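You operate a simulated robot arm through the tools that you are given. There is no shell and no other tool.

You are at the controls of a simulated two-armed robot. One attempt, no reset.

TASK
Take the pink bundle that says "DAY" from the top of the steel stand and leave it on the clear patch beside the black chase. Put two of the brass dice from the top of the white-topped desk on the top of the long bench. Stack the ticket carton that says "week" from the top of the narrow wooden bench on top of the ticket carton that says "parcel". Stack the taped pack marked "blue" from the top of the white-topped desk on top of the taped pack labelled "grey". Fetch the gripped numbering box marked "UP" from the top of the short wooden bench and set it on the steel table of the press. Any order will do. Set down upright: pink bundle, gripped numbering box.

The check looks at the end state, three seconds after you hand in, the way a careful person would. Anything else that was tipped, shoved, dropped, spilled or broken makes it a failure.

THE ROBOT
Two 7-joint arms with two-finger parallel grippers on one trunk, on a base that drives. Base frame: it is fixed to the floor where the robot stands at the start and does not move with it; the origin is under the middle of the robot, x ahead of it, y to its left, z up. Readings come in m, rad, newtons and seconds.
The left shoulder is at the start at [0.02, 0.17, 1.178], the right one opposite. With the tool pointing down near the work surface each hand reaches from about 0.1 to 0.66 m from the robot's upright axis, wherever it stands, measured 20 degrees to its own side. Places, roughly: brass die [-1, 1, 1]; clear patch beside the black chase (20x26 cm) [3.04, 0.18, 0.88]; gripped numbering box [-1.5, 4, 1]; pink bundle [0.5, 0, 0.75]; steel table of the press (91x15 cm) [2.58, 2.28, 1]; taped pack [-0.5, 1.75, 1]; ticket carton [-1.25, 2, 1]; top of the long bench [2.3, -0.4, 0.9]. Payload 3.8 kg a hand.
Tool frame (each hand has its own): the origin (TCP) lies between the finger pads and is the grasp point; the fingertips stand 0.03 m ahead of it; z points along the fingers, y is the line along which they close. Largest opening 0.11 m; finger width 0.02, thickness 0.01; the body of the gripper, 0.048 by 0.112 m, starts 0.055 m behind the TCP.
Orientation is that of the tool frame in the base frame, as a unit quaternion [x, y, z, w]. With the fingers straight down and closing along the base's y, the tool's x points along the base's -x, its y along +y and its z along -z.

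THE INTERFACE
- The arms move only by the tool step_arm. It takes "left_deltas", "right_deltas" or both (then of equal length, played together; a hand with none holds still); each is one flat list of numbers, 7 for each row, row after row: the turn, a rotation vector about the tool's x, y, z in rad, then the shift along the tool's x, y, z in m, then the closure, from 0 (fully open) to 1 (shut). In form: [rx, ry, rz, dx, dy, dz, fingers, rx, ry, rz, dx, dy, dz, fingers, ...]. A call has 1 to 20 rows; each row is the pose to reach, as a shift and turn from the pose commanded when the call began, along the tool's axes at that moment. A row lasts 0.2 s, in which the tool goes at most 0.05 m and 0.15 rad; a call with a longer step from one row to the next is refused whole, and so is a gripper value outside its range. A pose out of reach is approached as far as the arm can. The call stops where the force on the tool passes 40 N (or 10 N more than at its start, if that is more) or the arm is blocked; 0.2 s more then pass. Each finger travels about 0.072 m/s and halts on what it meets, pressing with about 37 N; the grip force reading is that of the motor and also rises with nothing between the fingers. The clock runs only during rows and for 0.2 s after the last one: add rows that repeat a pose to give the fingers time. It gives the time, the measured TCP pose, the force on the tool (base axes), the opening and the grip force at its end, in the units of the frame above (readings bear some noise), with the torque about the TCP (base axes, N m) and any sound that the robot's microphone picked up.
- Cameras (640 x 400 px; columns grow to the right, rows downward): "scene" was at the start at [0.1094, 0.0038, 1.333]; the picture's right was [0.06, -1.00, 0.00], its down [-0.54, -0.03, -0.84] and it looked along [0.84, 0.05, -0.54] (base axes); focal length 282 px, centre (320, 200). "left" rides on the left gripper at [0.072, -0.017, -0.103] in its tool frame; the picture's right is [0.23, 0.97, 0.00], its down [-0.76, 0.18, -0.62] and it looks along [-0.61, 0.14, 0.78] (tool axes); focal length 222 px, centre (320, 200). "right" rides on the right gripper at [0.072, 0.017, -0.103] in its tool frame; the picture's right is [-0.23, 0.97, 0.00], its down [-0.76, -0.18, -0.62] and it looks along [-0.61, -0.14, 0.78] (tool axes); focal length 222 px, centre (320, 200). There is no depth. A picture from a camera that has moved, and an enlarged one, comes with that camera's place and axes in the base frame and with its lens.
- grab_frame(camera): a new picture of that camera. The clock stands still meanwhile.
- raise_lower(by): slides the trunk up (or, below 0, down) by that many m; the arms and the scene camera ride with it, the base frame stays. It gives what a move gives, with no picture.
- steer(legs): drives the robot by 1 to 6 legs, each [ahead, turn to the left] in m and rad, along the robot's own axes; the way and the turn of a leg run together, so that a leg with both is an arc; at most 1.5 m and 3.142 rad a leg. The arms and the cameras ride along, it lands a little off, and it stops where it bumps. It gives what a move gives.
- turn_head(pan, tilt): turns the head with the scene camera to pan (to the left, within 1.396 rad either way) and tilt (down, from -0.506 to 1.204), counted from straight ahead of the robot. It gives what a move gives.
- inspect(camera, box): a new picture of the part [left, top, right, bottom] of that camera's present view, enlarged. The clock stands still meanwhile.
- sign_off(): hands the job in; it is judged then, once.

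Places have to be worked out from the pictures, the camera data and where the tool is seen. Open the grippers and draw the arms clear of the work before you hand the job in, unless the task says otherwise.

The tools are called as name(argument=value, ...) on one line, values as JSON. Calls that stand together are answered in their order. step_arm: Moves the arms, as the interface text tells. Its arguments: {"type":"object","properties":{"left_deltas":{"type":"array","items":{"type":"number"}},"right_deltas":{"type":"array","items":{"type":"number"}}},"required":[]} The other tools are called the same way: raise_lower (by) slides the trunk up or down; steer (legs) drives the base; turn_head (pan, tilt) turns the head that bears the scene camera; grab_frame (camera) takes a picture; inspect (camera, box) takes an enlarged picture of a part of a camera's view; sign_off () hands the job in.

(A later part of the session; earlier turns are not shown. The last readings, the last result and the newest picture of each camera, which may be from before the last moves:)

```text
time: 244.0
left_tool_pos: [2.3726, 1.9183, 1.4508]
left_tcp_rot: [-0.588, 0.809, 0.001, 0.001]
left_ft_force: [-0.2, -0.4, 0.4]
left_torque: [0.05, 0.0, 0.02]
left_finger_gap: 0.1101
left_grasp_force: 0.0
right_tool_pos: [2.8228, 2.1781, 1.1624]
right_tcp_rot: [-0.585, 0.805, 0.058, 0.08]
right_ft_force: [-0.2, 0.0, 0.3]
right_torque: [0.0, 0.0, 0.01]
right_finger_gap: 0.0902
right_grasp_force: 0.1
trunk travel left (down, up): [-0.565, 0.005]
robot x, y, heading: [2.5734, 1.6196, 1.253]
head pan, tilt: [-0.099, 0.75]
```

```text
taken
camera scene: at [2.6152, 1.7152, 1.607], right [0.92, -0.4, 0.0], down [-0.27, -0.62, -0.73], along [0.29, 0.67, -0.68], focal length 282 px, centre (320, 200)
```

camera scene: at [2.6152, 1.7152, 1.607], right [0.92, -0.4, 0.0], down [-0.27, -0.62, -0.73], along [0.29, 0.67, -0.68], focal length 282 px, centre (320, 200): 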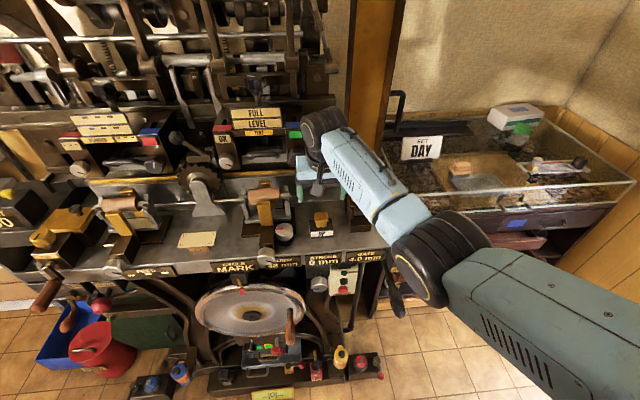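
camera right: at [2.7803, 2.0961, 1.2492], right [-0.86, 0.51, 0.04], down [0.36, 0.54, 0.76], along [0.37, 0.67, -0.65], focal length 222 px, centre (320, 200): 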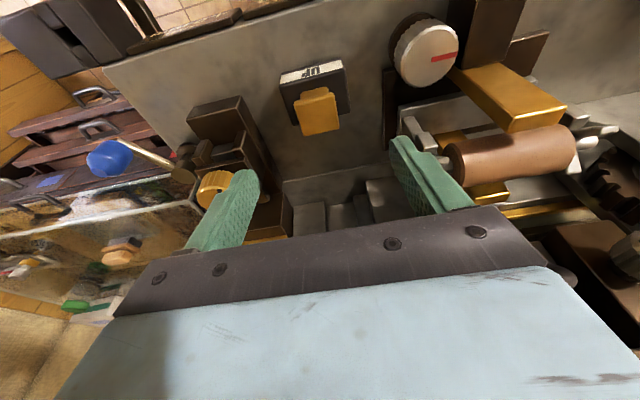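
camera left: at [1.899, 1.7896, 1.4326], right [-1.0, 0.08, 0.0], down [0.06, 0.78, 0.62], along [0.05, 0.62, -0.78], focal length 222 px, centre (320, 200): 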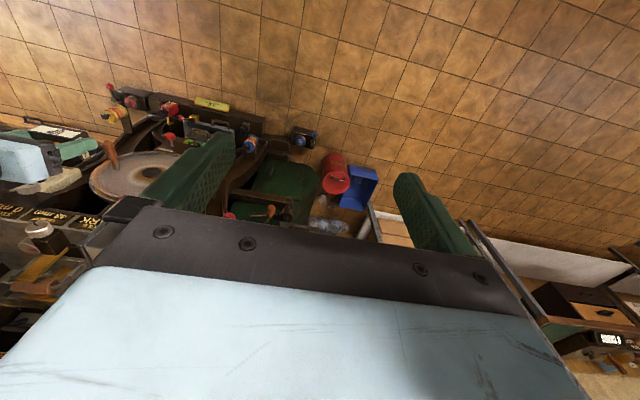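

UP stands upright on the steel table and the hand is clear. I back off 0.42 m, then turn round to look at the imposing stone where the clear patch is.

steer(legs=[[-0.42, 0]])

step_arm(right_deltas=[0, 0.05, 0, 0.02, -0.02, -0.02, 0, 0, 0.1, 0, 0.04, -0.04, -0.04, 0, 0, 0.15, 0, 0.06, -0.06, -0.06, 0, 0, 0.2, 0, 0.08, -0.08, -0.08, 0, 0, 0.2, 0, 0.1, -0.1, -0.1, 0])

steer(legs=[[0, -1.57], [0, -1.57]])

turn_head(pan=0.75, tilt=0.45)

grab_frame(camera="scene")

```text
time: 246.6
left_tool_pos: [2.2448, 1.5219, 1.4505]
left_tcp_rot: [-0.587, 0.809, 0.001, 0.001]
left_ft_force: [0.6, -0.2, -0.2]
left_torque: [0.01, -0.04, -0.03]
left_finger_gap: 0.11
left_grasp_force: 0.1
right_tool_pos: [2.6938, 1.7828, 1.163]
right_tcp_rot: [-0.586, 0.805, 0.058, 0.08]
right_ft_force: [0.5, 0.4, 0.2]
right_torque: [-0.02, -0.01, 0.03]
right_finger_gap: 0.0904
right_grasp_force: 0.1
trunk travel left (down, up): [-0.565, 0.005]
robot x, y, heading: [2.4499, 1.225, 1.253]
head pan, tilt: [-0.099, 0.75]
```

```text
time: 247.8
left_tool_pos: [2.2441, 1.5211, 1.4505]
left_tcp_rot: [-0.588, 0.809, 0.001, 0.001]
left_ft_force: [0.0, 0.8, 0.6]
left_torque: [0.02, 0.0, 0.01]
left_finger_gap: 0.1099
left_grasp_force: 0.0
right_tool_pos: [2.753, 1.64, 1.2411]
right_tcp_rot: [-0.588, 0.809, -0.001, 0.0]
right_ft_force: [-0.8, -0.3, 0.1]
right_torque: [0.01, -0.01, 0.0]
right_finger_gap: 0.11
right_grasp_force: 0.0
trunk travel left (down, up): [-0.565, 0.005]
robot x, y, heading: [2.4445, 1.2225, 1.259]
head pan, tilt: [-0.099, 0.75]
```

```text
time: 255.9
left_tool_pos: [2.6485, 0.9277, 1.4505]
left_tcp_rot: [0.811, 0.585, -0.001, -0.001]
left_ft_force: [0.0, -0.3, 0.2]
left_torque: [0.01, 0.01, 0.0]
left_finger_gap: 0.11
left_grasp_force: 0.1
right_tool_pos: [2.1397, 0.8113, 1.241]
right_tcp_rot: [0.811, 0.585, 0.001, -0.001]
right_ft_force: [0.0, -0.2, 0.1]
right_torque: [0.02, -0.05, 0.01]
right_finger_gap: 0.11
right_grasp_force: 0.0
trunk travel left (down, up): [-0.565, 0.005]
robot x, y, heading: [2.4489, 1.2227, -1.892]
head pan, tilt: [-0.099, 0.75]
```

```text
time: 257.0
left_tool_pos: [2.6489, 0.9274, 1.4509]
left_tcp_rot: [0.811, 0.585, -0.001, 0.001]
left_ft_force: [-0.2, 0.6, -0.5]
left_torque: [0.01, -0.01, 0.02]
left_finger_gap: 0.11
left_grasp_force: 0.0
right_tool_pos: [2.1399, 0.8131, 1.2419]
right_tcp_rot: [0.81, 0.586, 0.001, 0.0]
right_ft_force: [0.4, -0.4, -0.3]
right_torque: [0.03, -0.02, -0.03]
right_finger_gap: 0.1099
right_grasp_force: 0.1
trunk travel left (down, up): [-0.565, 0.005]
robot x, y, heading: [2.4474, 1.2226, -1.892]
head pan, tilt: [0.75, 0.45]
```

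```text
taken
camera scene: at [2.4784, 1.1204, 1.6335], right [-0.91, -0.42, 0.0], down [-0.18, 0.4, -0.9], along [0.38, -0.82, -0.44], focal length 282 px, centre (320, 200)
```

scene: 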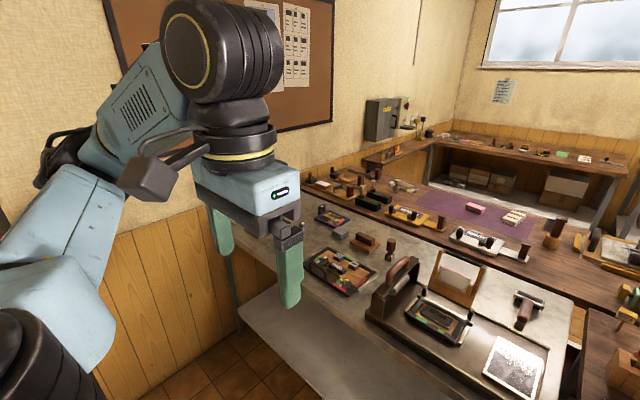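

The patch projects near pixel (294, 244), just behind my left hand. I turn the body left 0.75 rad so both arms leave the view free.

steer(legs=[[0, 0.75]])

turn_head(pan=0.0, tilt=0.55)

grab_frame(camera="scene")

inspect(camera="scene", box=[160, 150, 480, 350])

```text
time: 259.4
left_tool_pos: [2.7988, 1.1458, 1.4496]
left_tcp_rot: [0.539, 0.842, 0.0, 0.002]
left_ft_force: [0.5, -0.6, 0.2]
left_torque: [0.02, -0.02, 0.02]
left_finger_gap: 0.11
left_grasp_force: 0.1
right_tool_pos: [2.5064, 0.7138, 1.2418]
right_tcp_rot: [0.538, 0.843, 0.0, -0.001]
right_ft_force: [0.0, -1.1, 0.2]
right_torque: [-0.01, 0.01, 0.0]
right_finger_gap: 0.1103
right_grasp_force: 0.1
trunk travel left (down, up): [-0.565, 0.005]
robot x, y, heading: [2.4447, 1.2204, -1.136]
head pan, tilt: [0.75, 0.45]
```

```text
time: 260.5
left_tool_pos: [2.7976, 1.1445, 1.4505]
left_tcp_rot: [0.539, 0.842, 0.0, 0.001]
left_ft_force: [-0.1, 0.8, -0.6]
left_torque: [-0.01, -0.01, -0.01]
left_finger_gap: 0.11
left_grasp_force: 0.1
right_tool_pos: [2.5045, 0.7133, 1.2414]
right_tcp_rot: [0.538, 0.843, 0.0, -0.001]
right_ft_force: [0.4, -0.4, 0.1]
right_torque: [0.01, 0.01, 0.0]
right_finger_gap: 0.1099
right_grasp_force: 0.1
trunk travel left (down, up): [-0.565, 0.005]
robot x, y, heading: [2.4462, 1.2272, -1.135]
head pan, tilt: [0.0, 0.55]
```

```text
taken
camera scene: at [2.4934, 1.1234, 1.6245], right [-0.91, -0.42, 0.0], down [-0.22, 0.47, -0.85], along [0.36, -0.77, -0.52], focal length 282 px, centre (320, 200)
```

scene: 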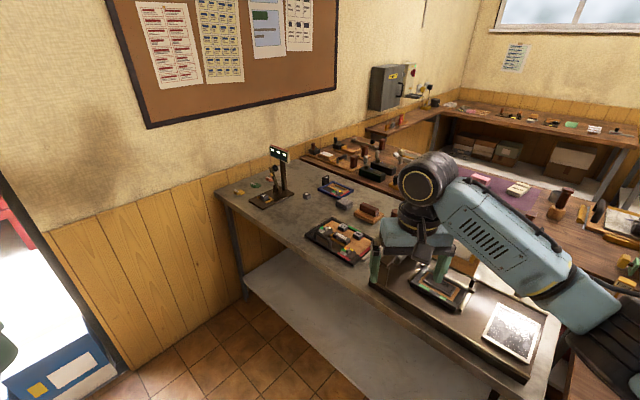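

```text
2.00 times, centred on (320, 250) of scene
camera zoom: at [2.4934, 1.1234, 1.6245], right [-0.91, -0.42, 0.0], down [-0.22, 0.47, -0.85], along [0.36, -0.77, -0.52], focal length 563 px, centre (320, 100)
```

zoom: 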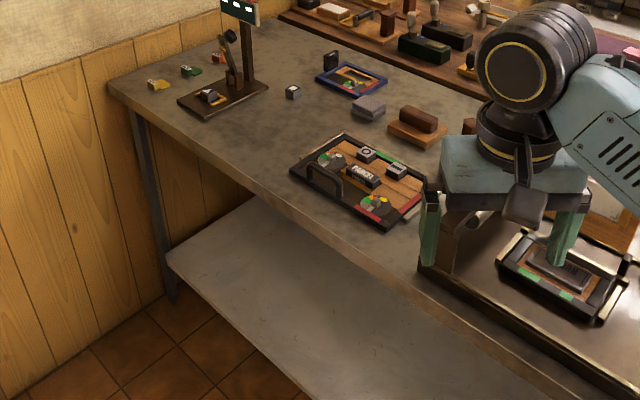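

The black chase's left edge is at room u≈2.70; the clear patch around (3.04, 0.18) beyond it is empty. Now I drive back to the steel stand for the DAY bundle.

steer(legs=[[0, -2.3215], [1.15, 0], [1.1, 0], [0, 1.57]])

turn_head(pan=0.0, tilt=0.4)

grab_frame(camera="scene")

```text
time: 281.0
left_tool_pos: [0.4857, 1.5974, 1.4506]
left_tcp_rot: [0.806, 0.593, -0.002, 0.001]
left_ft_force: [-0.6, -0.6, -0.6]
left_torque: [-0.01, 0.01, -0.03]
left_finger_gap: 0.1099
left_grasp_force: 0.1
right_tool_pos: [-0.0221, 1.4729, 1.2421]
right_tcp_rot: [0.805, 0.593, 0.0, -0.001]
right_ft_force: [0.1, -0.5, 0.1]
right_torque: [-0.01, 0.0, -0.01]
right_finger_gap: 0.11
right_grasp_force: 0.0
trunk travel left (down, up): [-0.565, 0.005]
robot x, y, heading: [0.2792, 1.8959, -1.874]
head pan, tilt: [0.0, 0.55]
```

```text
time: 281.7
left_tool_pos: [0.485, 1.5974, 1.4497]
left_tcp_rot: [0.806, 0.592, -0.001, 0.0]
left_ft_force: [0.7, -0.2, 1.0]
left_torque: [-0.02, -0.03, -0.03]
left_finger_gap: 0.11
left_grasp_force: 0.1
right_tool_pos: [-0.0218, 1.4722, 1.2414]
right_tcp_rot: [0.805, 0.593, 0.0, -0.001]
right_ft_force: [-0.5, -0.3, -0.2]
right_torque: [0.0, -0.04, 0.02]
right_finger_gap: 0.11
right_grasp_force: 0.0
trunk travel left (down, up): [-0.565, 0.005]
robot x, y, heading: [0.2805, 1.8921, -1.873]
head pan, tilt: [0.0, 0.4]
```

```text
taken
camera scene: at [0.2433, 1.7821, 1.6382], right [-0.95, 0.3, 0.0], down [0.12, 0.37, -0.92], along [-0.27, -0.88, -0.39], focal length 282 px, centre (320, 200)
```

scene: 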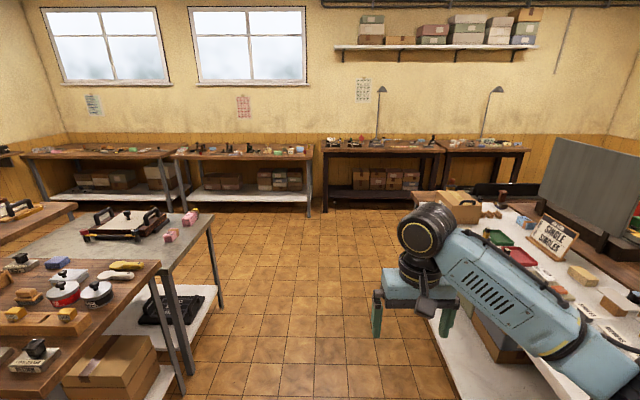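

The way down between desk and benches is free. I drive 1.8 m and turn to face the stand.

steer(legs=[[0, -0.012], [0.9, 0], [0.9, 0], [0, 1.57]])

turn_head(pan=0.0, tilt=0.75)

grab_frame(camera="scene")

inspect(camera="scene", box=[200, 150, 440, 300])

```text
time: 294.9
left_tool_pos: [0.0184, 0.3763, 1.4493]
left_tcp_rot: [0.159, 0.987, 0.0, 0.001]
left_ft_force: [-0.5, 0.9, 0.1]
left_torque: [-0.02, 0.0, -0.01]
left_finger_gap: 0.1099
left_grasp_force: 0.1
right_tool_pos: [0.1362, -0.1331, 1.2422]
right_tcp_rot: [0.158, 0.987, -0.001, 0.0]
right_ft_force: [0.1, 0.6, 0.3]
right_torque: [0.01, 0.01, -0.03]
right_finger_gap: 0.1101
right_grasp_force: 0.0
trunk travel left (down, up): [-0.565, 0.005]
robot x, y, heading: [-0.2817, 0.178, -0.314]
head pan, tilt: [0.0, 0.4]
```

```text
time: 295.8
left_tool_pos: [0.0185, 0.3759, 1.4504]
left_tcp_rot: [0.158, 0.987, 0.0, 0.001]
left_ft_force: [-0.4, 0.8, 0.6]
left_torque: [0.04, -0.02, 0.01]
left_finger_gap: 0.1102
left_grasp_force: 0.0
right_tool_pos: [0.1352, -0.1328, 1.242]
right_tcp_rot: [0.157, 0.988, 0.0, -0.002]
right_ft_force: [0.0, -0.4, 0.4]
right_torque: [-0.01, -0.03, 0.0]
right_finger_gap: 0.1102
right_grasp_force: 0.0
trunk travel left (down, up): [-0.565, 0.005]
robot x, y, heading: [-0.2814, 0.1761, -0.319]
head pan, tilt: [0.0, 0.75]
```

```text
taken
camera scene: at [-0.1813, 0.14, 1.6072], right [-0.31, -0.95, 0.0], down [-0.65, 0.21, -0.73], along [0.7, -0.23, -0.68], focal length 282 px, centre (320, 200)
```

scene: 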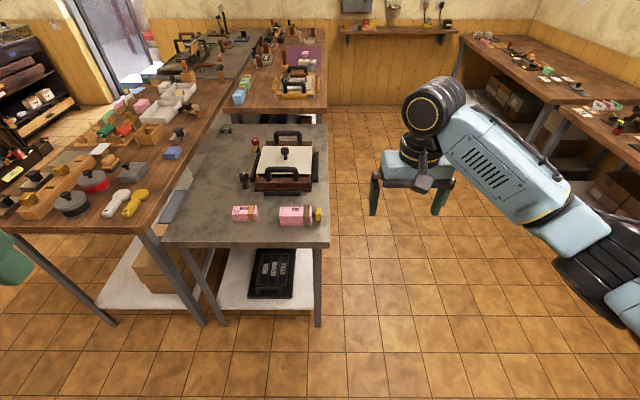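

```text
2.67 times, centred on (320, 225) of scene
camera zoom: at [-0.1813, 0.14, 1.6072], right [-0.31, -0.95, 0.0], down [-0.65, 0.21, -0.73], along [0.7, -0.23, -0.68], focal length 751 px, centre (320, 133)
```

zoom: 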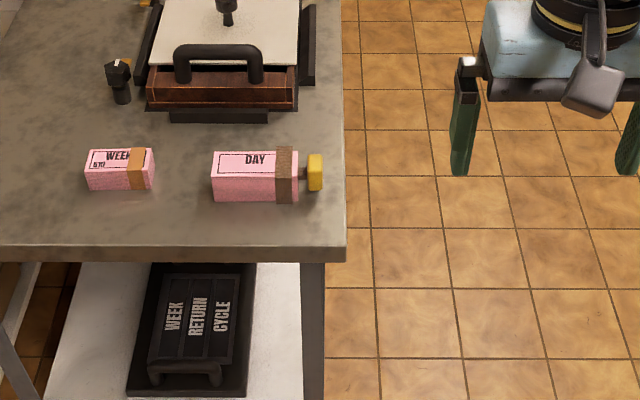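

I am in line with the bundle. I drive 0.28 m forward, turn and extend the left hand over the bundle while high, and move the right hand out of the way.

steer(legs=[[0.28, 0]])

step_arm(left_deltas=[0, 0, -0.1325, -0.0283, -0.0167, 0, 0, 0, 0, -0.265, -0.0567, -0.0333, 0, 0, 0, 0, -0.3975, -0.085, -0.05, 0, 0, 0, 0, -0.53, -0.1133, -0.0667, 0, 0, 0, 0, -0.6625, -0.1417, -0.0833, 0, 0, 0, 0, -0.795, -0.17, -0.1, 0, 0, 0, 0, -0.9275, -0.1983, -0.1167, 0, 0, 0, 0, -1.06, -0.2267, -0.1333, 0, 0, 0, 0, -1.1925, -0.255, -0.15, 0, 0, 0, 0, -1.325, -0.2833, -0.1667, 0, 0, 0, 0, -1.4575, -0.3117, -0.1833, 0, 0, 0, 0, -1.57, -0.34, -0.2, 0, 0], right_deltas=[0, 0, 0, 0, -0.02, -0.02, 0, 0, 0, 0, 0, -0.04, -0.04, 0, 0, 0, 0, 0, -0.06, -0.06, 0, 0, 0, 0, 0, -0.08, -0.08, 0, 0, 0, 0, 0, -0.1, -0.1, 0, 0, 0, 0, 0, -0.12, -0.12, 0, 0, 0, 0, 0, -0.14, -0.14, 0, 0, 0, 0, 0, -0.15, -0.15, 0, 0, 0, 0, 0, -0.15, -0.15, 0, 0, 0, 0, 0, -0.15, -0.15, 0, 0, 0, 0, 0, -0.15, -0.15, 0, 0, 0, 0, 0, -0.15, -0.15, 0])

raise_lower(by=-0.36)

grab_frame(camera="left")

grab_frame(camera="scene")

```text
time: 297.7
left_tool_pos: [0.2856, 0.2895, 1.4496]
left_tcp_rot: [0.157, 0.988, 0.0, 0.001]
left_ft_force: [2.0, 0.7, -0.8]
left_torque: [0.01, -0.02, 0.0]
left_finger_gap: 0.1101
left_grasp_force: 0.1
right_tool_pos: [0.4042, -0.2195, 1.2416]
right_tcp_rot: [0.157, 0.988, -0.001, -0.001]
right_ft_force: [0.5, 0.5, -0.3]
right_torque: [0.0, -0.02, -0.03]
right_finger_gap: 0.1098
right_grasp_force: 0.3
trunk travel left (down, up): [-0.565, 0.005]
robot x, y, heading: [-0.0078, 0.0901, -0.316]
head pan, tilt: [0.0, 0.75]
```

```text
time: 300.3
left_tool_pos: [0.5458, -0.0113, 1.4483]
left_tcp_rot: [-0.586, 0.81, 0.0, 0.001]
left_ft_force: [0.1, -1.0, -0.4]
left_torque: [0.04, -0.01, -0.03]
left_finger_gap: 0.1102
left_grasp_force: 0.1
right_tool_pos: [0.3573, -0.3632, 1.3909]
right_tcp_rot: [0.157, 0.988, 0.0, -0.001]
right_ft_force: [1.1, 0.1, -0.1]
right_torque: [0.03, 0.0, -0.02]
right_finger_gap: 0.1101
right_grasp_force: 0.1
trunk travel left (down, up): [-0.565, 0.005]
robot x, y, heading: [-0.0117, 0.0843, -0.312]
head pan, tilt: [0.0, 0.75]
```

```text
time: 303.8
left_tool_pos: [0.546, -0.0083, 1.0888]
left_tcp_rot: [-0.586, 0.81, 0.0, 0.001]
left_ft_force: [0.4, -0.3, 0.2]
left_torque: [0.0, -0.02, 0.01]
left_finger_gap: 0.1099
left_grasp_force: 0.1
right_tool_pos: [0.3562, -0.3616, 1.0304]
right_tcp_rot: [0.157, 0.988, -0.001, -0.001]
right_ft_force: [0.8, -0.6, 0.0]
right_torque: [-0.01, 0.01, -0.04]
right_finger_gap: 0.1099
right_grasp_force: 0.1
trunk travel left (down, up): [-0.205, 0.365]
robot x, y, heading: [-0.0118, 0.0859, -0.316]
head pan, tilt: [0.0, 0.75]
```

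```text
taken
camera left: at [0.5398, -0.0836, 1.1922], right [-1.0, 0.09, 0.0], down [0.07, 0.78, 0.62], along [0.06, 0.62, -0.78], focal length 222 px, centre (320, 200)
```

left: 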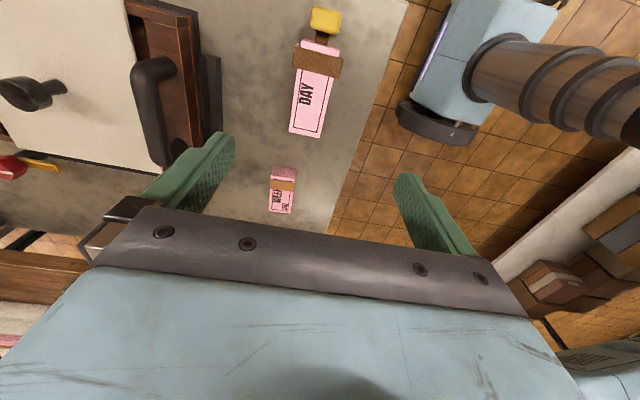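

```text
taken
camera scene: at [0.0864, 0.0527, 1.2472], right [-0.31, -0.95, 0.0], down [-0.65, 0.21, -0.73], along [0.7, -0.23, -0.68], focal length 282 px, centre (320, 200)
```

scene: 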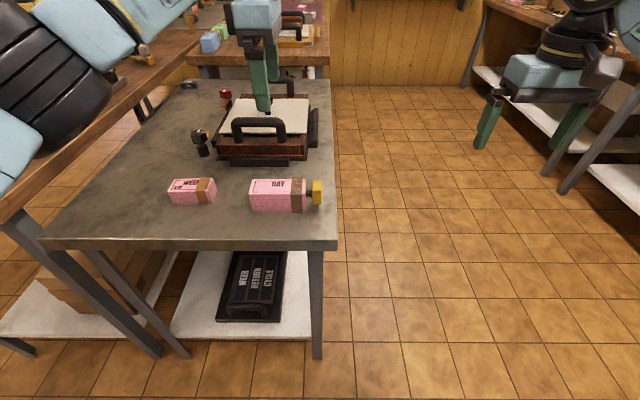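

The left camera sees DAY below. I zoom on it in both cameras to fix its place and height.

inspect(camera="left", box=[230, 0, 390, 145])

inspect(camera="scene", box=[220, 150, 360, 238])

```text
2.76 times, centred on (310, 72) of left
camera zoom: at [0.5398, -0.0836, 1.1922], right [-1.0, 0.09, 0.0], down [0.07, 0.78, 0.62], along [0.06, 0.62, -0.78], focal length 613 px, centre (348, 552)
```

zoom: 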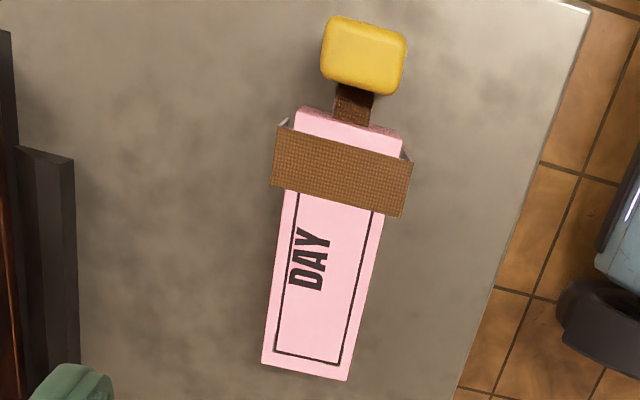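

```text
4.55 times, centred on (290, 194) of scene
camera zoom: at [0.0864, 0.0527, 1.2472], right [-0.31, -0.95, 0.0], down [-0.65, 0.21, -0.73], along [0.7, -0.23, -0.68], focal length 1279 px, centre (456, 227)
```

zoom: 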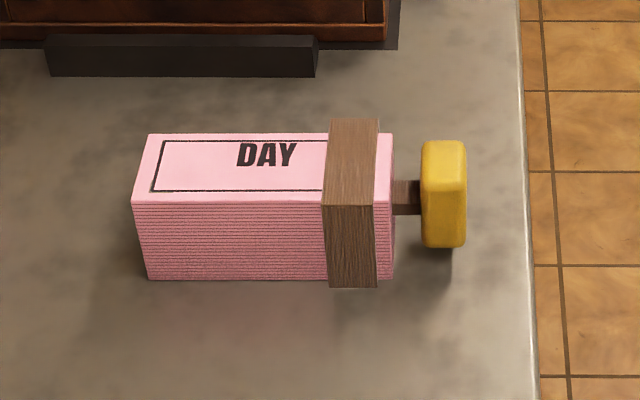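

DAY's body centre is about (0.5595, -0.005), top z≈0.852, stand top ≈0.80, axis at 72.5°. I lower the left hand to just above it and check the centring.

step_arm(left_deltas=[0, 0, -0.01, 0.0007, -0.0118, 0.04, 0, 0, 0, -0.01, 0.0007, -0.0118, 0.08, 0, 0, 0, -0.01, 0.0007, -0.0118, 0.12, 0, 0, 0, -0.01, 0.0007, -0.0118, 0.16, 0, 0, 0, -0.01, 0.0007, -0.0118, 0.185, 0, 0, 0, -0.01, 0.0007, -0.0118, 0.185, 0])

grab_frame(camera="left")

grab_frame(camera="scene")

```text
time: 305.2
left_tool_pos: [0.5571, -0.0126, 0.9057]
left_tcp_rot: [-0.591, 0.807, -0.001, 0.001]
left_ft_force: [0.2, -1.1, -0.2]
left_torque: [0.0, 0.02, 0.01]
left_finger_gap: 0.1102
left_grasp_force: 0.1
right_tool_pos: [0.3564, -0.3615, 1.0301]
right_tcp_rot: [0.156, 0.988, 0.0, 0.0]
right_ft_force: [-0.8, -0.6, 0.0]
right_torque: [-0.04, -0.01, 0.03]
right_finger_gap: 0.1101
right_grasp_force: 0.1
trunk travel left (down, up): [-0.205, 0.365]
robot x, y, heading: [-0.0145, 0.088, -0.314]
head pan, tilt: [0.0, 0.75]
```

```text
taken
camera left: at [0.5518, -0.0875, 1.0085], right [-1.0, 0.08, 0.0], down [0.06, 0.78, 0.62], along [0.05, 0.62, -0.78], focal length 222 px, centre (320, 200)
```

left: 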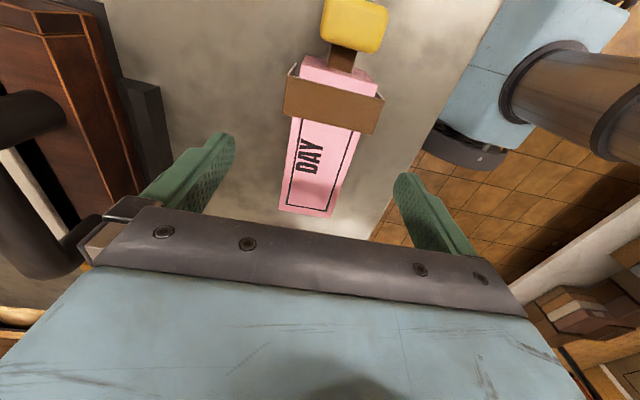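

```text
taken
camera scene: at [0.0865, 0.0527, 1.2472], right [-0.31, -0.95, 0.0], down [-0.65, 0.21, -0.73], along [0.7, -0.23, -0.68], focal length 282 px, centre (320, 200)
```

scene: 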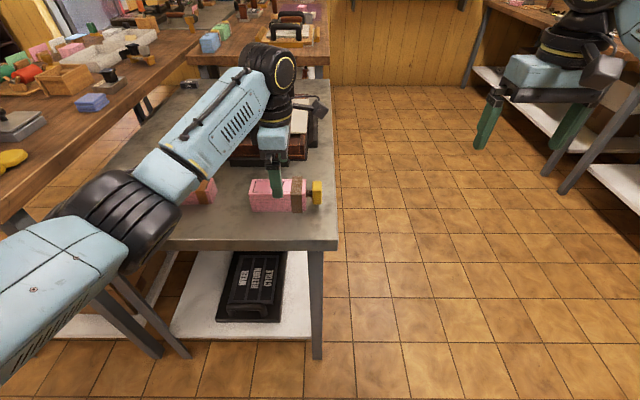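

The bundle is centred between the fingers. I descend 6.8 cm and close.

step_arm(left_deltas=[0, 0, 0, 0, 0, 0.03, 0, 0, 0, 0, 0, 0, 0.055, 0, 0, 0, 0, 0, 0, 0.0677, 0, 0, 0, 0, 0, 0, 0.0677, 0, 0, 0, 0, 0, 0, 0.0677, 0.4, 0, 0, 0, 0, 0, 0.0677, 1, 0, 0, 0, 0, 0, 0.0677, 1, 0, 0, 0, 0, 0, 0.0677, 1, 0, 0, 0, 0, 0, 0.0677, 1, 0, 0, 0, 0, 0, 0.0677, 1])

grab_frame(camera="left")

inspect(camera="scene", box=[180, 120, 380, 245])

```text
time: 307.4
left_tool_pos: [0.5563, -0.0138, 0.8364]
left_tcp_rot: [-0.591, 0.807, -0.001, 0.001]
left_ft_force: [-0.5, -0.5, -0.8]
left_torque: [-0.09, 0.04, 0.01]
left_finger_gap: 0.0495
left_grasp_force: 36.4
right_tool_pos: [0.3567, -0.3623, 1.0296]
right_tcp_rot: [0.156, 0.988, -0.001, 0.0]
right_ft_force: [-0.9, 0.6, 1.0]
right_torque: [-0.04, 0.01, -0.02]
right_finger_gap: 0.1102
right_grasp_force: 0.1
trunk travel left (down, up): [-0.205, 0.365]
robot x, y, heading: [-0.0114, 0.0867, -0.319]
head pan, tilt: [0.0, 0.75]
```

```text
taken
camera left: at [0.5515, -0.0876, 0.9394], right [-1.0, 0.08, 0.0], down [0.06, 0.78, 0.62], along [0.05, 0.62, -0.78], focal length 222 px, centre (320, 200)
```

left: 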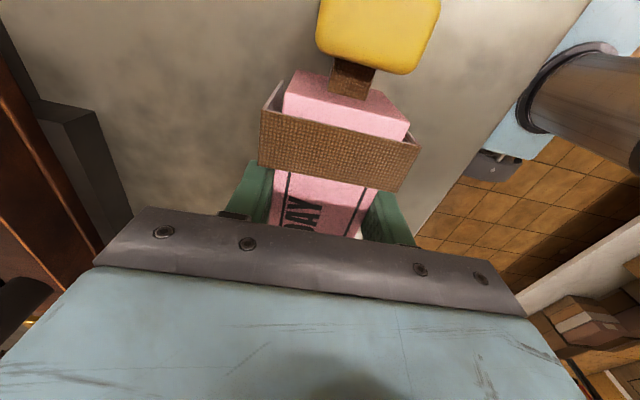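

```text
3.20 times, centred on (280, 182) of scene
camera zoom: at [0.0865, 0.0526, 1.2471], right [-0.31, -0.95, 0.0], down [-0.65, 0.21, -0.73], along [0.7, -0.23, -0.68], focal length 901 px, centre (448, 256)
```

zoom: 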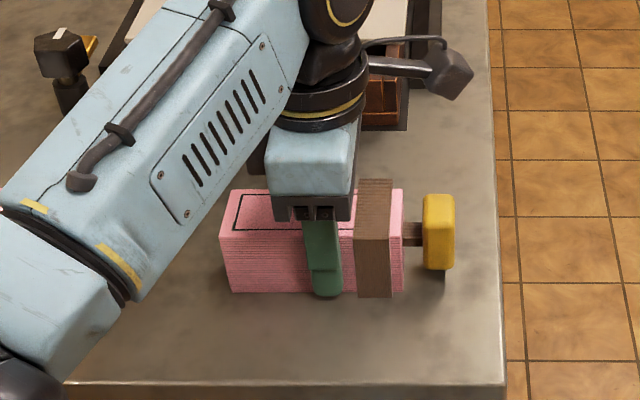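

DAY is gripped (gap 4.95 cm). I lift with the trunk: 2 cm first, then 0.3 m.

raise_lower(by=0.02)

raise_lower(by=0.33)

grab_frame(camera="scene")

grab_frame(camera="left")

```text
time: 308.1
left_tool_pos: [0.5572, -0.0125, 0.8556]
left_tcp_rot: [-0.591, 0.807, -0.001, 0.001]
left_ft_force: [0.5, -0.4, -2.5]
left_torque: [-0.03, 0.05, -0.02]
left_finger_gap: 0.0496
left_grasp_force: 36.7
right_tool_pos: [0.3565, -0.3626, 1.0499]
right_tcp_rot: [0.156, 0.988, -0.001, -0.001]
right_ft_force: [-0.1, -0.1, 0.0]
right_torque: [0.01, -0.05, -0.02]
right_finger_gap: 0.1101
right_grasp_force: 0.0
trunk travel left (down, up): [-0.225, 0.345]
robot x, y, heading: [-0.0128, 0.0845, -0.316]
head pan, tilt: [0.0, 0.75]
```

```text
time: 311.4
left_tool_pos: [0.5563, -0.0137, 1.1868]
left_tcp_rot: [-0.591, 0.807, -0.001, 0.001]
left_ft_force: [-0.7, 1.0, -1.8]
left_torque: [-0.01, -0.02, -0.01]
left_finger_gap: 0.0496
left_grasp_force: 37.2
right_tool_pos: [0.3565, -0.3618, 1.379]
right_tcp_rot: [0.157, 0.988, -0.001, -0.001]
right_ft_force: [0.0, 0.1, 0.3]
right_torque: [0.02, 0.0, -0.03]
right_finger_gap: 0.1101
right_grasp_force: 0.0
trunk travel left (down, up): [-0.555, 0.015]
robot x, y, heading: [-0.0109, 0.0856, -0.316]
head pan, tilt: [0.0, 0.75]
```

```text
taken
camera scene: at [0.0868, 0.0526, 1.597], right [-0.31, -0.95, 0.0], down [-0.65, 0.21, -0.73], along [0.7, -0.23, -0.68], focal length 282 px, centre (320, 200)
```

scene: 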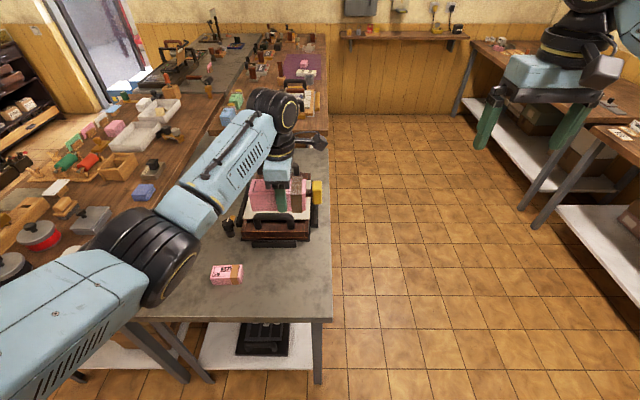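

```text
taken
camera left: at [0.5517, -0.0876, 1.2892], right [-1.0, 0.08, 0.0], down [0.06, 0.78, 0.62], along [0.05, 0.62, -0.78], focal length 222 px, centre (320, 200)
```

left: 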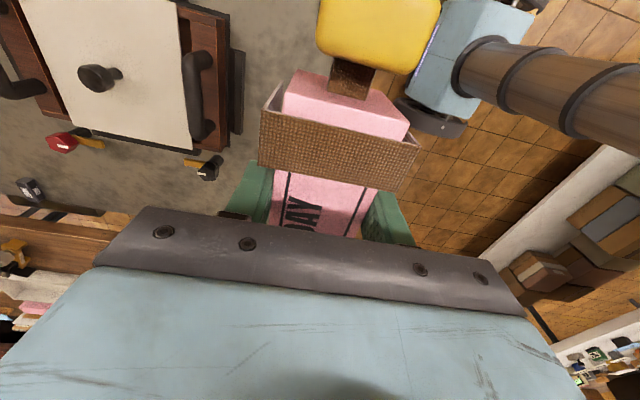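

DAY hangs level in the grip (about 2 N). I draw both hands in for the drive, then back off and go round to the aisle by the stone.

step_arm(left_deltas=[0, 0, 0, -0.02, 0.038, -0.01, 1, 0, 0, 0, -0.04, 0.076, -0.02, 1, 0, 0, 0, -0.06, 0.114, -0.03, 1, 0, 0, 0, -0.08, 0.152, -0.04, 1, 0, 0, 0, -0.1, 0.19, -0.05, 1, 0, 0, 0, -0.1, 0.19, -0.05, 1], right_deltas=[0, 0, 0, 0.04, 0, 0, 0, 0, 0, 0, 0.08, 0, 0, 0, 0, 0, 0, 0.12, 0, 0, 0, 0, 0, 0, 0.16, 0, 0, 0, 0, 0, 0, 0.2, 0, 0, 0, 0, 0, 0, 0.2, 0, 0, 0])

steer(legs=[[-0.28, 0], [0, 1.572], [0.95, 0], [0.97, 0], [0, -1.571]])

turn_head(pan=0.0, tilt=0.4)

grab_frame(camera="scene")

```text
time: 312.8
left_tool_pos: [0.4071, 0.1371, 1.2348]
left_tcp_rot: [-0.59, 0.807, 0.0, 0.0]
left_ft_force: [0.8, 0.8, -1.7]
left_torque: [-0.01, 0.03, -0.04]
left_finger_gap: 0.0498
left_grasp_force: 36.9
right_tool_pos: [0.1688, -0.3019, 1.3802]
right_tcp_rot: [0.157, 0.988, 0.0, -0.001]
right_ft_force: [1.4, 0.1, -0.8]
right_torque: [0.01, 0.03, -0.01]
right_finger_gap: 0.1102
right_grasp_force: 0.2
trunk travel left (down, up): [-0.555, 0.015]
robot x, y, heading: [-0.0122, 0.0865, -0.318]
head pan, tilt: [0.0, 0.75]
```

```text
time: 331.6
left_tool_pos: [0.7265, 2.0593, 1.2356]
left_tcp_rot: [-0.588, 0.809, 0.0, 0.001]
left_ft_force: [0.1, -0.2, -3.0]
left_torque: [0.0, 0.0, 0.0]
left_finger_gap: 0.0497
left_grasp_force: 36.9
right_tool_pos: [0.4853, 1.6223, 1.3803]
right_tcp_rot: [0.16, 0.987, -0.001, 0.0]
right_ft_force: [0.3, 0.4, 0.3]
right_torque: [-0.03, -0.01, 0.01]
right_finger_gap: 0.1099
right_grasp_force: 0.0
trunk travel left (down, up): [-0.555, 0.015]
robot x, y, heading: [0.3076, 2.0107, -0.322]
head pan, tilt: [0.0, 0.75]
```

```text
time: 332.4
left_tool_pos: [0.7263, 2.0602, 1.2353]
left_tcp_rot: [-0.588, 0.809, -0.001, 0.001]
left_ft_force: [0.3, -0.1, -3.0]
left_torque: [0.02, 0.01, -0.01]
left_finger_gap: 0.0497
left_grasp_force: 37.0
right_tool_pos: [0.4839, 1.6212, 1.3807]
right_tcp_rot: [0.16, 0.987, 0.0, -0.001]
right_ft_force: [-0.7, 0.1, -0.3]
right_torque: [-0.03, 0.05, -0.01]
right_finger_gap: 0.1099
right_grasp_force: 0.0
trunk travel left (down, up): [-0.555, 0.015]
robot x, y, heading: [0.3103, 2.0076, -0.321]
head pan, tilt: [0.0, 0.4]
```

```text
taken
camera scene: at [0.4149, 1.973, 1.6281], right [-0.32, -0.95, 0.0], down [-0.37, 0.12, -0.92], along [0.87, -0.29, -0.39], focal length 282 px, centre (320, 200)
```

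scene: 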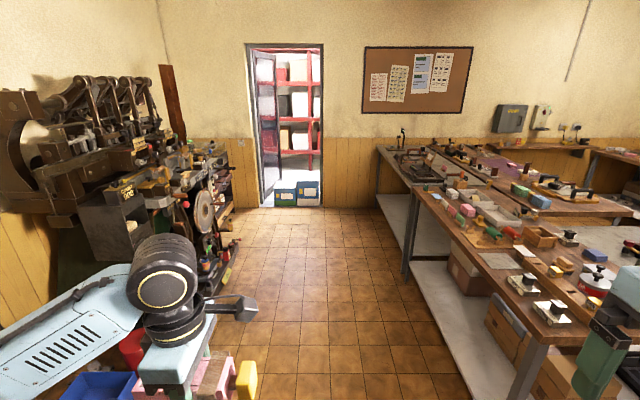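

The aisle is clear. I drive 3.08 m along it and turn right to face the stone.

steer(legs=[[0, -0.013], [1.0, 0], [1.0, 0]])

grab_frame(camera="scene")

```text
time: 342.6
left_tool_pos: [2.5863, 1.4201, 1.2357]
left_tcp_rot: [-0.584, 0.812, -0.001, 0.0]
left_ft_force: [-0.7, 0.1, -2.6]
left_torque: [-0.02, 0.01, 0.01]
left_finger_gap: 0.0496
left_grasp_force: 37.1
right_tool_pos: [2.3388, 0.9834, 1.3815]
right_tcp_rot: [0.165, 0.986, -0.001, -0.001]
right_ft_force: [0.4, -0.2, 0.1]
right_torque: [0.03, 0.0, -0.02]
right_finger_gap: 0.1099
right_grasp_force: 0.0
trunk travel left (down, up): [-0.555, 0.015]
robot x, y, heading: [2.1655, 1.3749, -0.326]
head pan, tilt: [0.0, 0.4]
```

```text
taken
camera scene: at [2.2736, 1.336, 1.6282], right [-0.33, -0.95, 0.0], down [-0.37, 0.13, -0.92], along [0.87, -0.3, -0.39], focal length 282 px, centre (320, 200)
```

scene: 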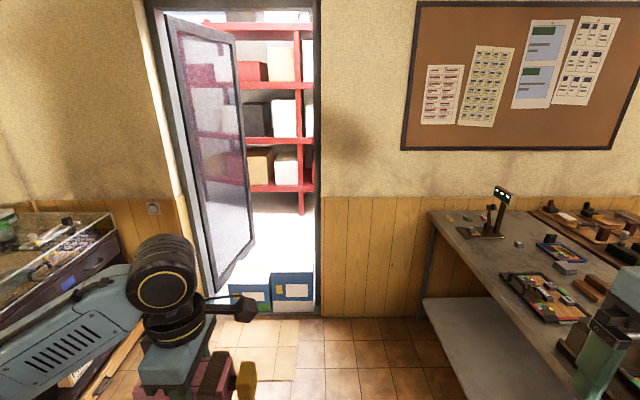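

The wall is at room u≈3.34, so I stop at u≈2.71 and turn right to face the stone.

steer(legs=[[1.08, 0], [0, -1.556]])

turn_head(pan=0.0, tilt=0.65)

grab_frame(camera="scene")

grab_frame(camera="left")

```text
time: 351.9
left_tool_pos: [3.2349, 0.5874, 1.2362]
left_tcp_rot: [0.162, 0.987, 0.0, 0.0]
left_ft_force: [0.6, 1.1, -3.3]
left_torque: [-0.02, -0.03, 0.02]
left_finger_gap: 0.0499
left_grasp_force: 37.3
right_tool_pos: [2.7993, 0.8337, 1.3809]
right_tcp_rot: [0.815, 0.58, 0.0, -0.002]
right_ft_force: [0.4, -0.3, 0.0]
right_torque: [0.0, 0.03, 0.02]
right_finger_gap: 0.11
right_grasp_force: 0.0
trunk travel left (down, up): [-0.555, 0.015]
robot x, y, heading: [3.1938, 1.0077, -1.907]
head pan, tilt: [0.0, 0.4]
```

```text
time: 352.7
left_tool_pos: [3.2356, 0.5878, 1.2355]
left_tcp_rot: [0.162, 0.987, 0.0, 0.0]
left_ft_force: [0.3, 0.2, -3.3]
left_torque: [0.0, 0.01, 0.04]
left_finger_gap: 0.0496
left_grasp_force: 37.1
right_tool_pos: [2.801, 0.8352, 1.3801]
right_tcp_rot: [0.815, 0.58, 0.0, -0.001]
right_ft_force: [0.5, 0.1, 0.5]
right_torque: [0.03, -0.02, -0.02]
right_finger_gap: 0.1102
right_grasp_force: 0.1
trunk travel left (down, up): [-0.555, 0.015]
robot x, y, heading: [3.1901, 1.0074, -1.9]
head pan, tilt: [0.0, 0.649]
```

```text
taken
camera scene: at [3.1546, 0.9037, 1.6058], right [-0.94, 0.33, 0.0], down [0.2, 0.57, -0.8], along [-0.26, -0.75, -0.6], focal length 282 px, centre (320, 200)
```

scene: 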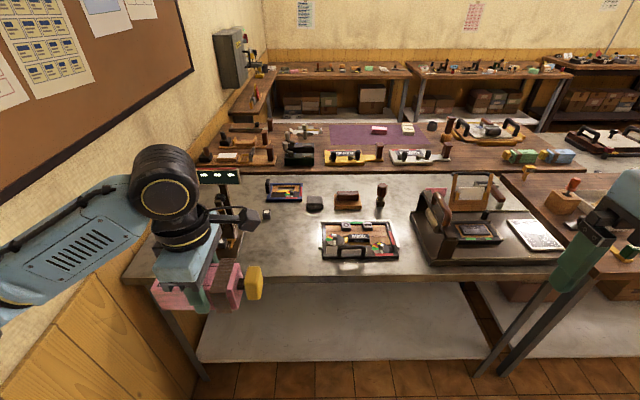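

```text
taken
camera left: at [3.1616, 0.5946, 1.3388], right [0.1, 1.0, 0.0], down [0.78, -0.08, 0.62], along [0.62, -0.06, -0.78], focal length 222 px, centre (320, 200)
```

left: 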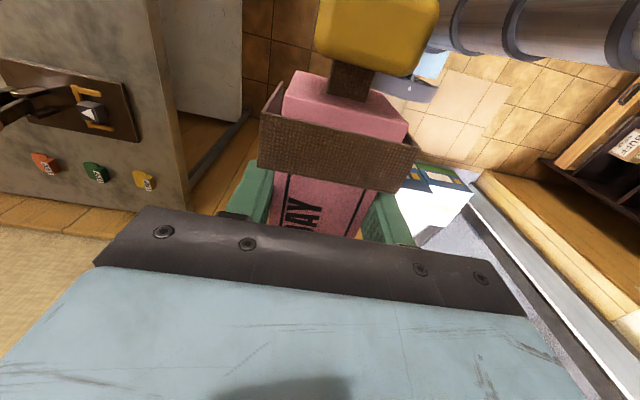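

I see the patch between the lamp stand and the black chase. I shift the held bundle 5 cm away from the lamp, then drive 0.264 m forward.

step_arm(left_deltas=[0, 0, 0, 0.025, 0, 0, 1, 0, 0, 0, 0.05, 0, 0, 1, 0, 0, 0, 0.05, 0, 0, 1])

steer(legs=[[0, 0.0185], [0.264, 0]])

turn_head(pan=0.25, tilt=0.8)

grab_frame(camera="scene")

grab_frame(camera="left")

grab_frame(camera="right")

```text
time: 353.5
left_tool_pos: [3.1858, 0.6037, 1.2372]
left_tcp_rot: [0.162, 0.987, -0.001, -0.001]
left_ft_force: [0.2, -0.1, -1.9]
left_torque: [0.01, 0.01, 0.01]
left_finger_gap: 0.0496
left_grasp_force: 36.7
right_tool_pos: [2.8017, 0.8339, 1.3812]
right_tcp_rot: [0.815, 0.58, 0.0, -0.001]
right_ft_force: [1.4, 0.3, 0.5]
right_torque: [0.0, 0.02, 0.0]
right_finger_gap: 0.11
right_grasp_force: 0.0
trunk travel left (down, up): [-0.555, 0.015]
robot x, y, heading: [3.1899, 1.004, -1.907]
head pan, tilt: [0.0, 0.649]
```

```text
time: 355.8
left_tool_pos: [3.1114, 0.351, 1.2366]
left_tcp_rot: [0.152, 0.988, -0.002, 0.0]
left_ft_force: [-0.5, 0.4, -3.1]
left_torque: [-0.01, 0.02, -0.01]
left_finger_gap: 0.0496
left_grasp_force: 37.1
right_tool_pos: [2.7199, 0.5734, 1.3815]
right_tcp_rot: [0.809, 0.587, 0.001, -0.002]
right_ft_force: [-0.5, 0.2, 0.3]
right_torque: [-0.01, 0.0, -0.01]
right_finger_gap: 0.1101
right_grasp_force: 0.1
trunk travel left (down, up): [-0.555, 0.015]
robot x, y, heading: [3.1083, 0.753, -1.885]
head pan, tilt: [0.0, 0.649]
```

```text
time: 356.5
left_tool_pos: [3.1114, 0.35, 1.2367]
left_tcp_rot: [0.153, 0.988, -0.001, 0.0]
left_ft_force: [0.1, 0.3, -2.8]
left_torque: [0.01, 0.0, -0.03]
left_finger_gap: 0.05
left_grasp_force: 36.9
right_tool_pos: [2.7201, 0.5739, 1.3808]
right_tcp_rot: [0.809, 0.588, 0.0, 0.0]
right_ft_force: [-1.2, -0.1, -0.3]
right_torque: [-0.01, -0.02, -0.01]
right_finger_gap: 0.1101
right_grasp_force: 0.1
trunk travel left (down, up): [-0.555, 0.015]
robot x, y, heading: [3.1081, 0.7545, -1.884]
head pan, tilt: [0.25, 0.799]
```

```text
taken
camera scene: at [3.0951, 0.6508, 1.5932], right [-1.0, 0.07, 0.0], down [0.05, 0.72, -0.7], along [-0.05, -0.7, -0.72], focal length 282 px, centre (320, 200)
```

scene: 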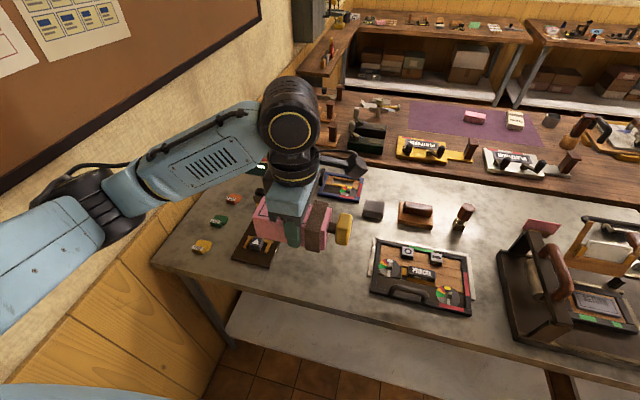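

```text
taken
camera left: at [3.0375, 0.3555, 1.34], right [0.08, 1.0, 0.0], down [0.78, -0.06, 0.62], along [0.62, -0.05, -0.78], focal length 222 px, centre (320, 200)
```

left: 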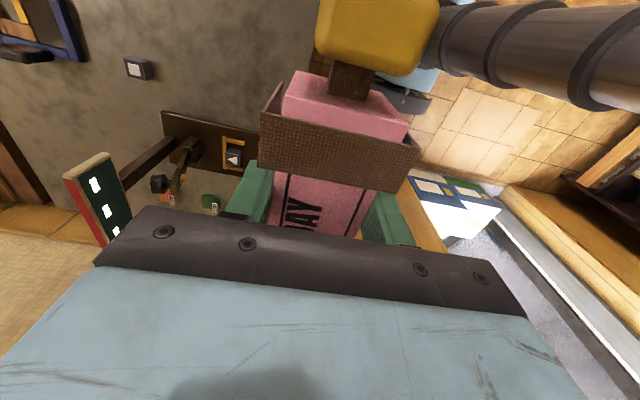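

```text
taken
camera right: at [2.7599, 0.6363, 1.4843], right [0.86, -0.52, 0.0], down [-0.4, -0.67, 0.62], along [-0.32, -0.53, -0.78], focal length 222 px, centre (320, 200)
```

right: 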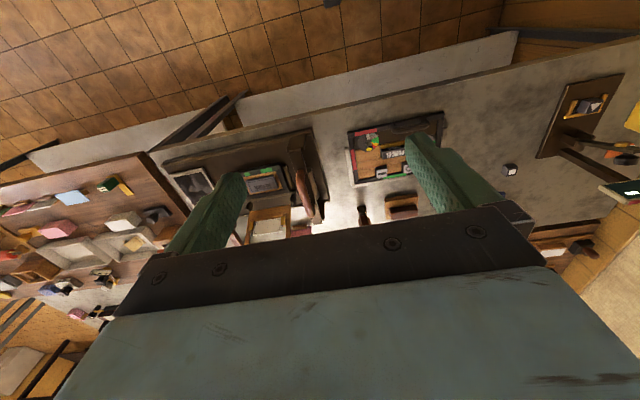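

The hand is at room (2.85, 1.30), clear of the lamp. I extend it 0.184 m so the bundle is above the patch centre, then lower the trunk by 0.26 m and look.

step_arm(left_deltas=[0, 0, 0, 0.0026, -0.0368, 0, 1, 0, 0, 0, 0.0053, -0.0736, 0, 1, 0, 0, 0, 0.0079, -0.1105, 0, 1, 0, 0, 0, 0.0106, -0.1473, 0, 1, 0, 0, 0, 0.0132, -0.1841, 0, 1, 0, 0, 0, 0.0132, -0.1841, 0, 1])

raise_lower(by=-0.26)

grab_frame(camera="scene")

grab_frame(camera="left")

grab_frame(camera="right")

```text
time: 357.9
left_tool_pos: [3.0433, 0.1784, 1.2372]
left_tcp_rot: [0.154, 0.988, -0.001, -0.001]
left_ft_force: [-1.1, -0.9, -2.1]
left_torque: [-0.01, 0.04, 0.02]
left_finger_gap: 0.05
left_grasp_force: 36.7
right_tool_pos: [2.7198, 0.5729, 1.3809]
right_tcp_rot: [0.809, 0.587, 0.0, -0.001]
right_ft_force: [-0.2, 0.0, -0.8]
right_torque: [-0.01, 0.02, -0.01]
right_finger_gap: 0.1099
right_grasp_force: 0.2
trunk travel left (down, up): [-0.555, 0.015]
robot x, y, heading: [3.1104, 0.7545, -1.885]
head pan, tilt: [0.25, 0.799]
```

```text
time: 360.6
left_tool_pos: [3.0424, 0.1798, 0.9778]
left_tcp_rot: [0.153, 0.988, -0.002, 0.0]
left_ft_force: [-0.2, -0.4, -2.4]
left_torque: [0.02, 0.01, -0.01]
left_finger_gap: 0.0495
left_grasp_force: 37.4
right_tool_pos: [2.7208, 0.5732, 1.1208]
right_tcp_rot: [0.809, 0.588, -0.001, 0.0]
right_ft_force: [-0.1, -0.3, 0.7]
right_torque: [0.02, -0.01, 0.0]
right_finger_gap: 0.1097
right_grasp_force: 0.1
trunk travel left (down, up): [-0.295, 0.275]
robot x, y, heading: [3.1079, 0.7542, -1.886]
head pan, tilt: [0.25, 0.799]
```

```text
taken
camera scene: at [3.0951, 0.6507, 1.3332], right [-1.0, 0.07, 0.0], down [0.05, 0.72, -0.7], along [-0.05, -0.7, -0.72], focal length 282 px, centre (320, 200)
```

scene: 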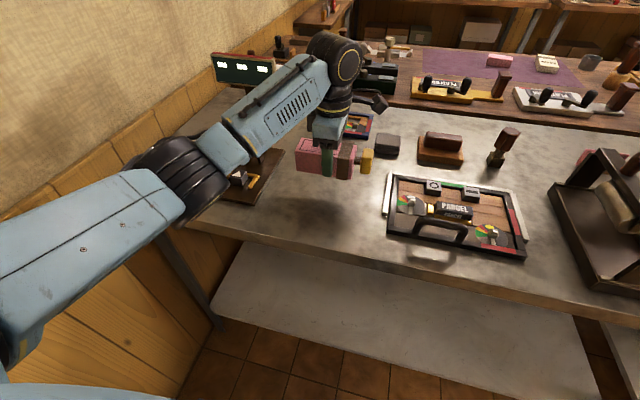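

```text
taken
camera left: at [2.9692, 0.1846, 1.0809], right [0.08, 1.0, 0.0], down [0.78, -0.06, 0.62], along [0.62, -0.05, -0.78], focal length 222 px, centre (320, 200)
```

left: 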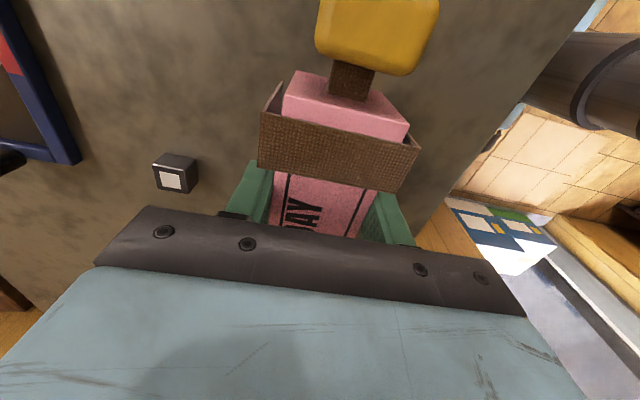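

```text
taken
camera right: at [2.7599, 0.6362, 1.2244], right [0.86, -0.52, 0.0], down [-0.4, -0.67, 0.62], along [-0.32, -0.53, -0.78], focal length 222 px, centre (320, 200)
```

right: 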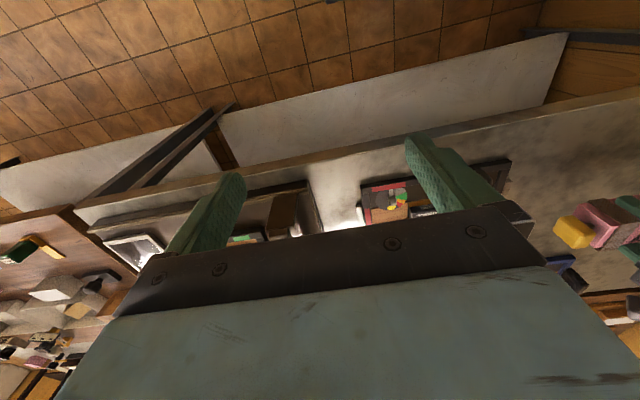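

All clear: the bundle hangs about 6 cm above the empty patch. I lower it in steps.

step_arm(left_deltas=[0, 0, 0, 0, 0, 0.015, 1, 0, 0, 0, 0, 0, 0.03, 1, 0, 0, 0, 0, 0, 0.045, 1, 0, 0, 0, 0, 0, 0.052, 1, 0, 0, 0, 0, 0, 0.052, 1])

inspect(camera="scene", box=[230, 110, 410, 222])

```text
time: 361.8
left_tool_pos: [3.0422, 0.1792, 0.9255]
left_tcp_rot: [0.153, 0.988, -0.001, -0.001]
left_ft_force: [-0.4, -0.9, -2.6]
left_torque: [0.04, 0.01, -0.02]
left_finger_gap: 0.0495
left_grasp_force: 37.1
right_tool_pos: [2.7196, 0.5751, 1.1208]
right_tcp_rot: [0.809, 0.588, 0.0, 0.0]
right_ft_force: [0.1, 0.4, -0.5]
right_torque: [0.02, 0.02, 0.0]
right_finger_gap: 0.11
right_grasp_force: 0.0
trunk travel left (down, up): [-0.295, 0.275]
robot x, y, heading: [3.1083, 0.7518, -1.884]
head pan, tilt: [0.25, 0.799]
```

```text
3.56 times, centred on (320, 166) of scene
camera zoom: at [3.0951, 0.6506, 1.3331], right [-1.0, 0.07, 0.0], down [0.05, 0.72, -0.7], along [-0.05, -0.7, -0.72], focal length 1001 px, centre (320, 321)
```

zoom: 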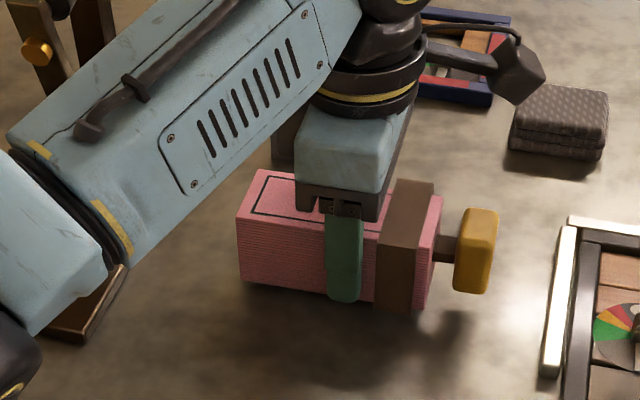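

A small gap remains. I lower further in 2-3 mm steps watching the force.

step_arm(left_deltas=[0, 0, 0, 0, 0, 0.0025, 1, 0, 0, 0, 0, 0, 0.005, 1, 0, 0, 0, 0, 0, 0.0075, 1, 0, 0, 0, 0, 0, 0.0075, 1])

```text
time: 362.8
left_tool_pos: [3.0435, 0.1783, 0.9179]
left_tcp_rot: [0.153, 0.988, 0.0, 0.0]
left_ft_force: [0.2, 0.0, -2.1]
left_torque: [0.01, 0.0, -0.05]
left_finger_gap: 0.0497
left_grasp_force: 37.0
right_tool_pos: [2.7202, 0.5721, 1.1199]
right_tcp_rot: [0.809, 0.587, 0.0, -0.001]
right_ft_force: [0.2, -1.2, -0.5]
right_torque: [-0.04, -0.01, 0.0]
right_finger_gap: 0.1102
right_grasp_force: 0.1
trunk travel left (down, up): [-0.295, 0.275]
robot x, y, heading: [3.1091, 0.7529, -1.883]
head pan, tilt: [0.25, 0.799]
```

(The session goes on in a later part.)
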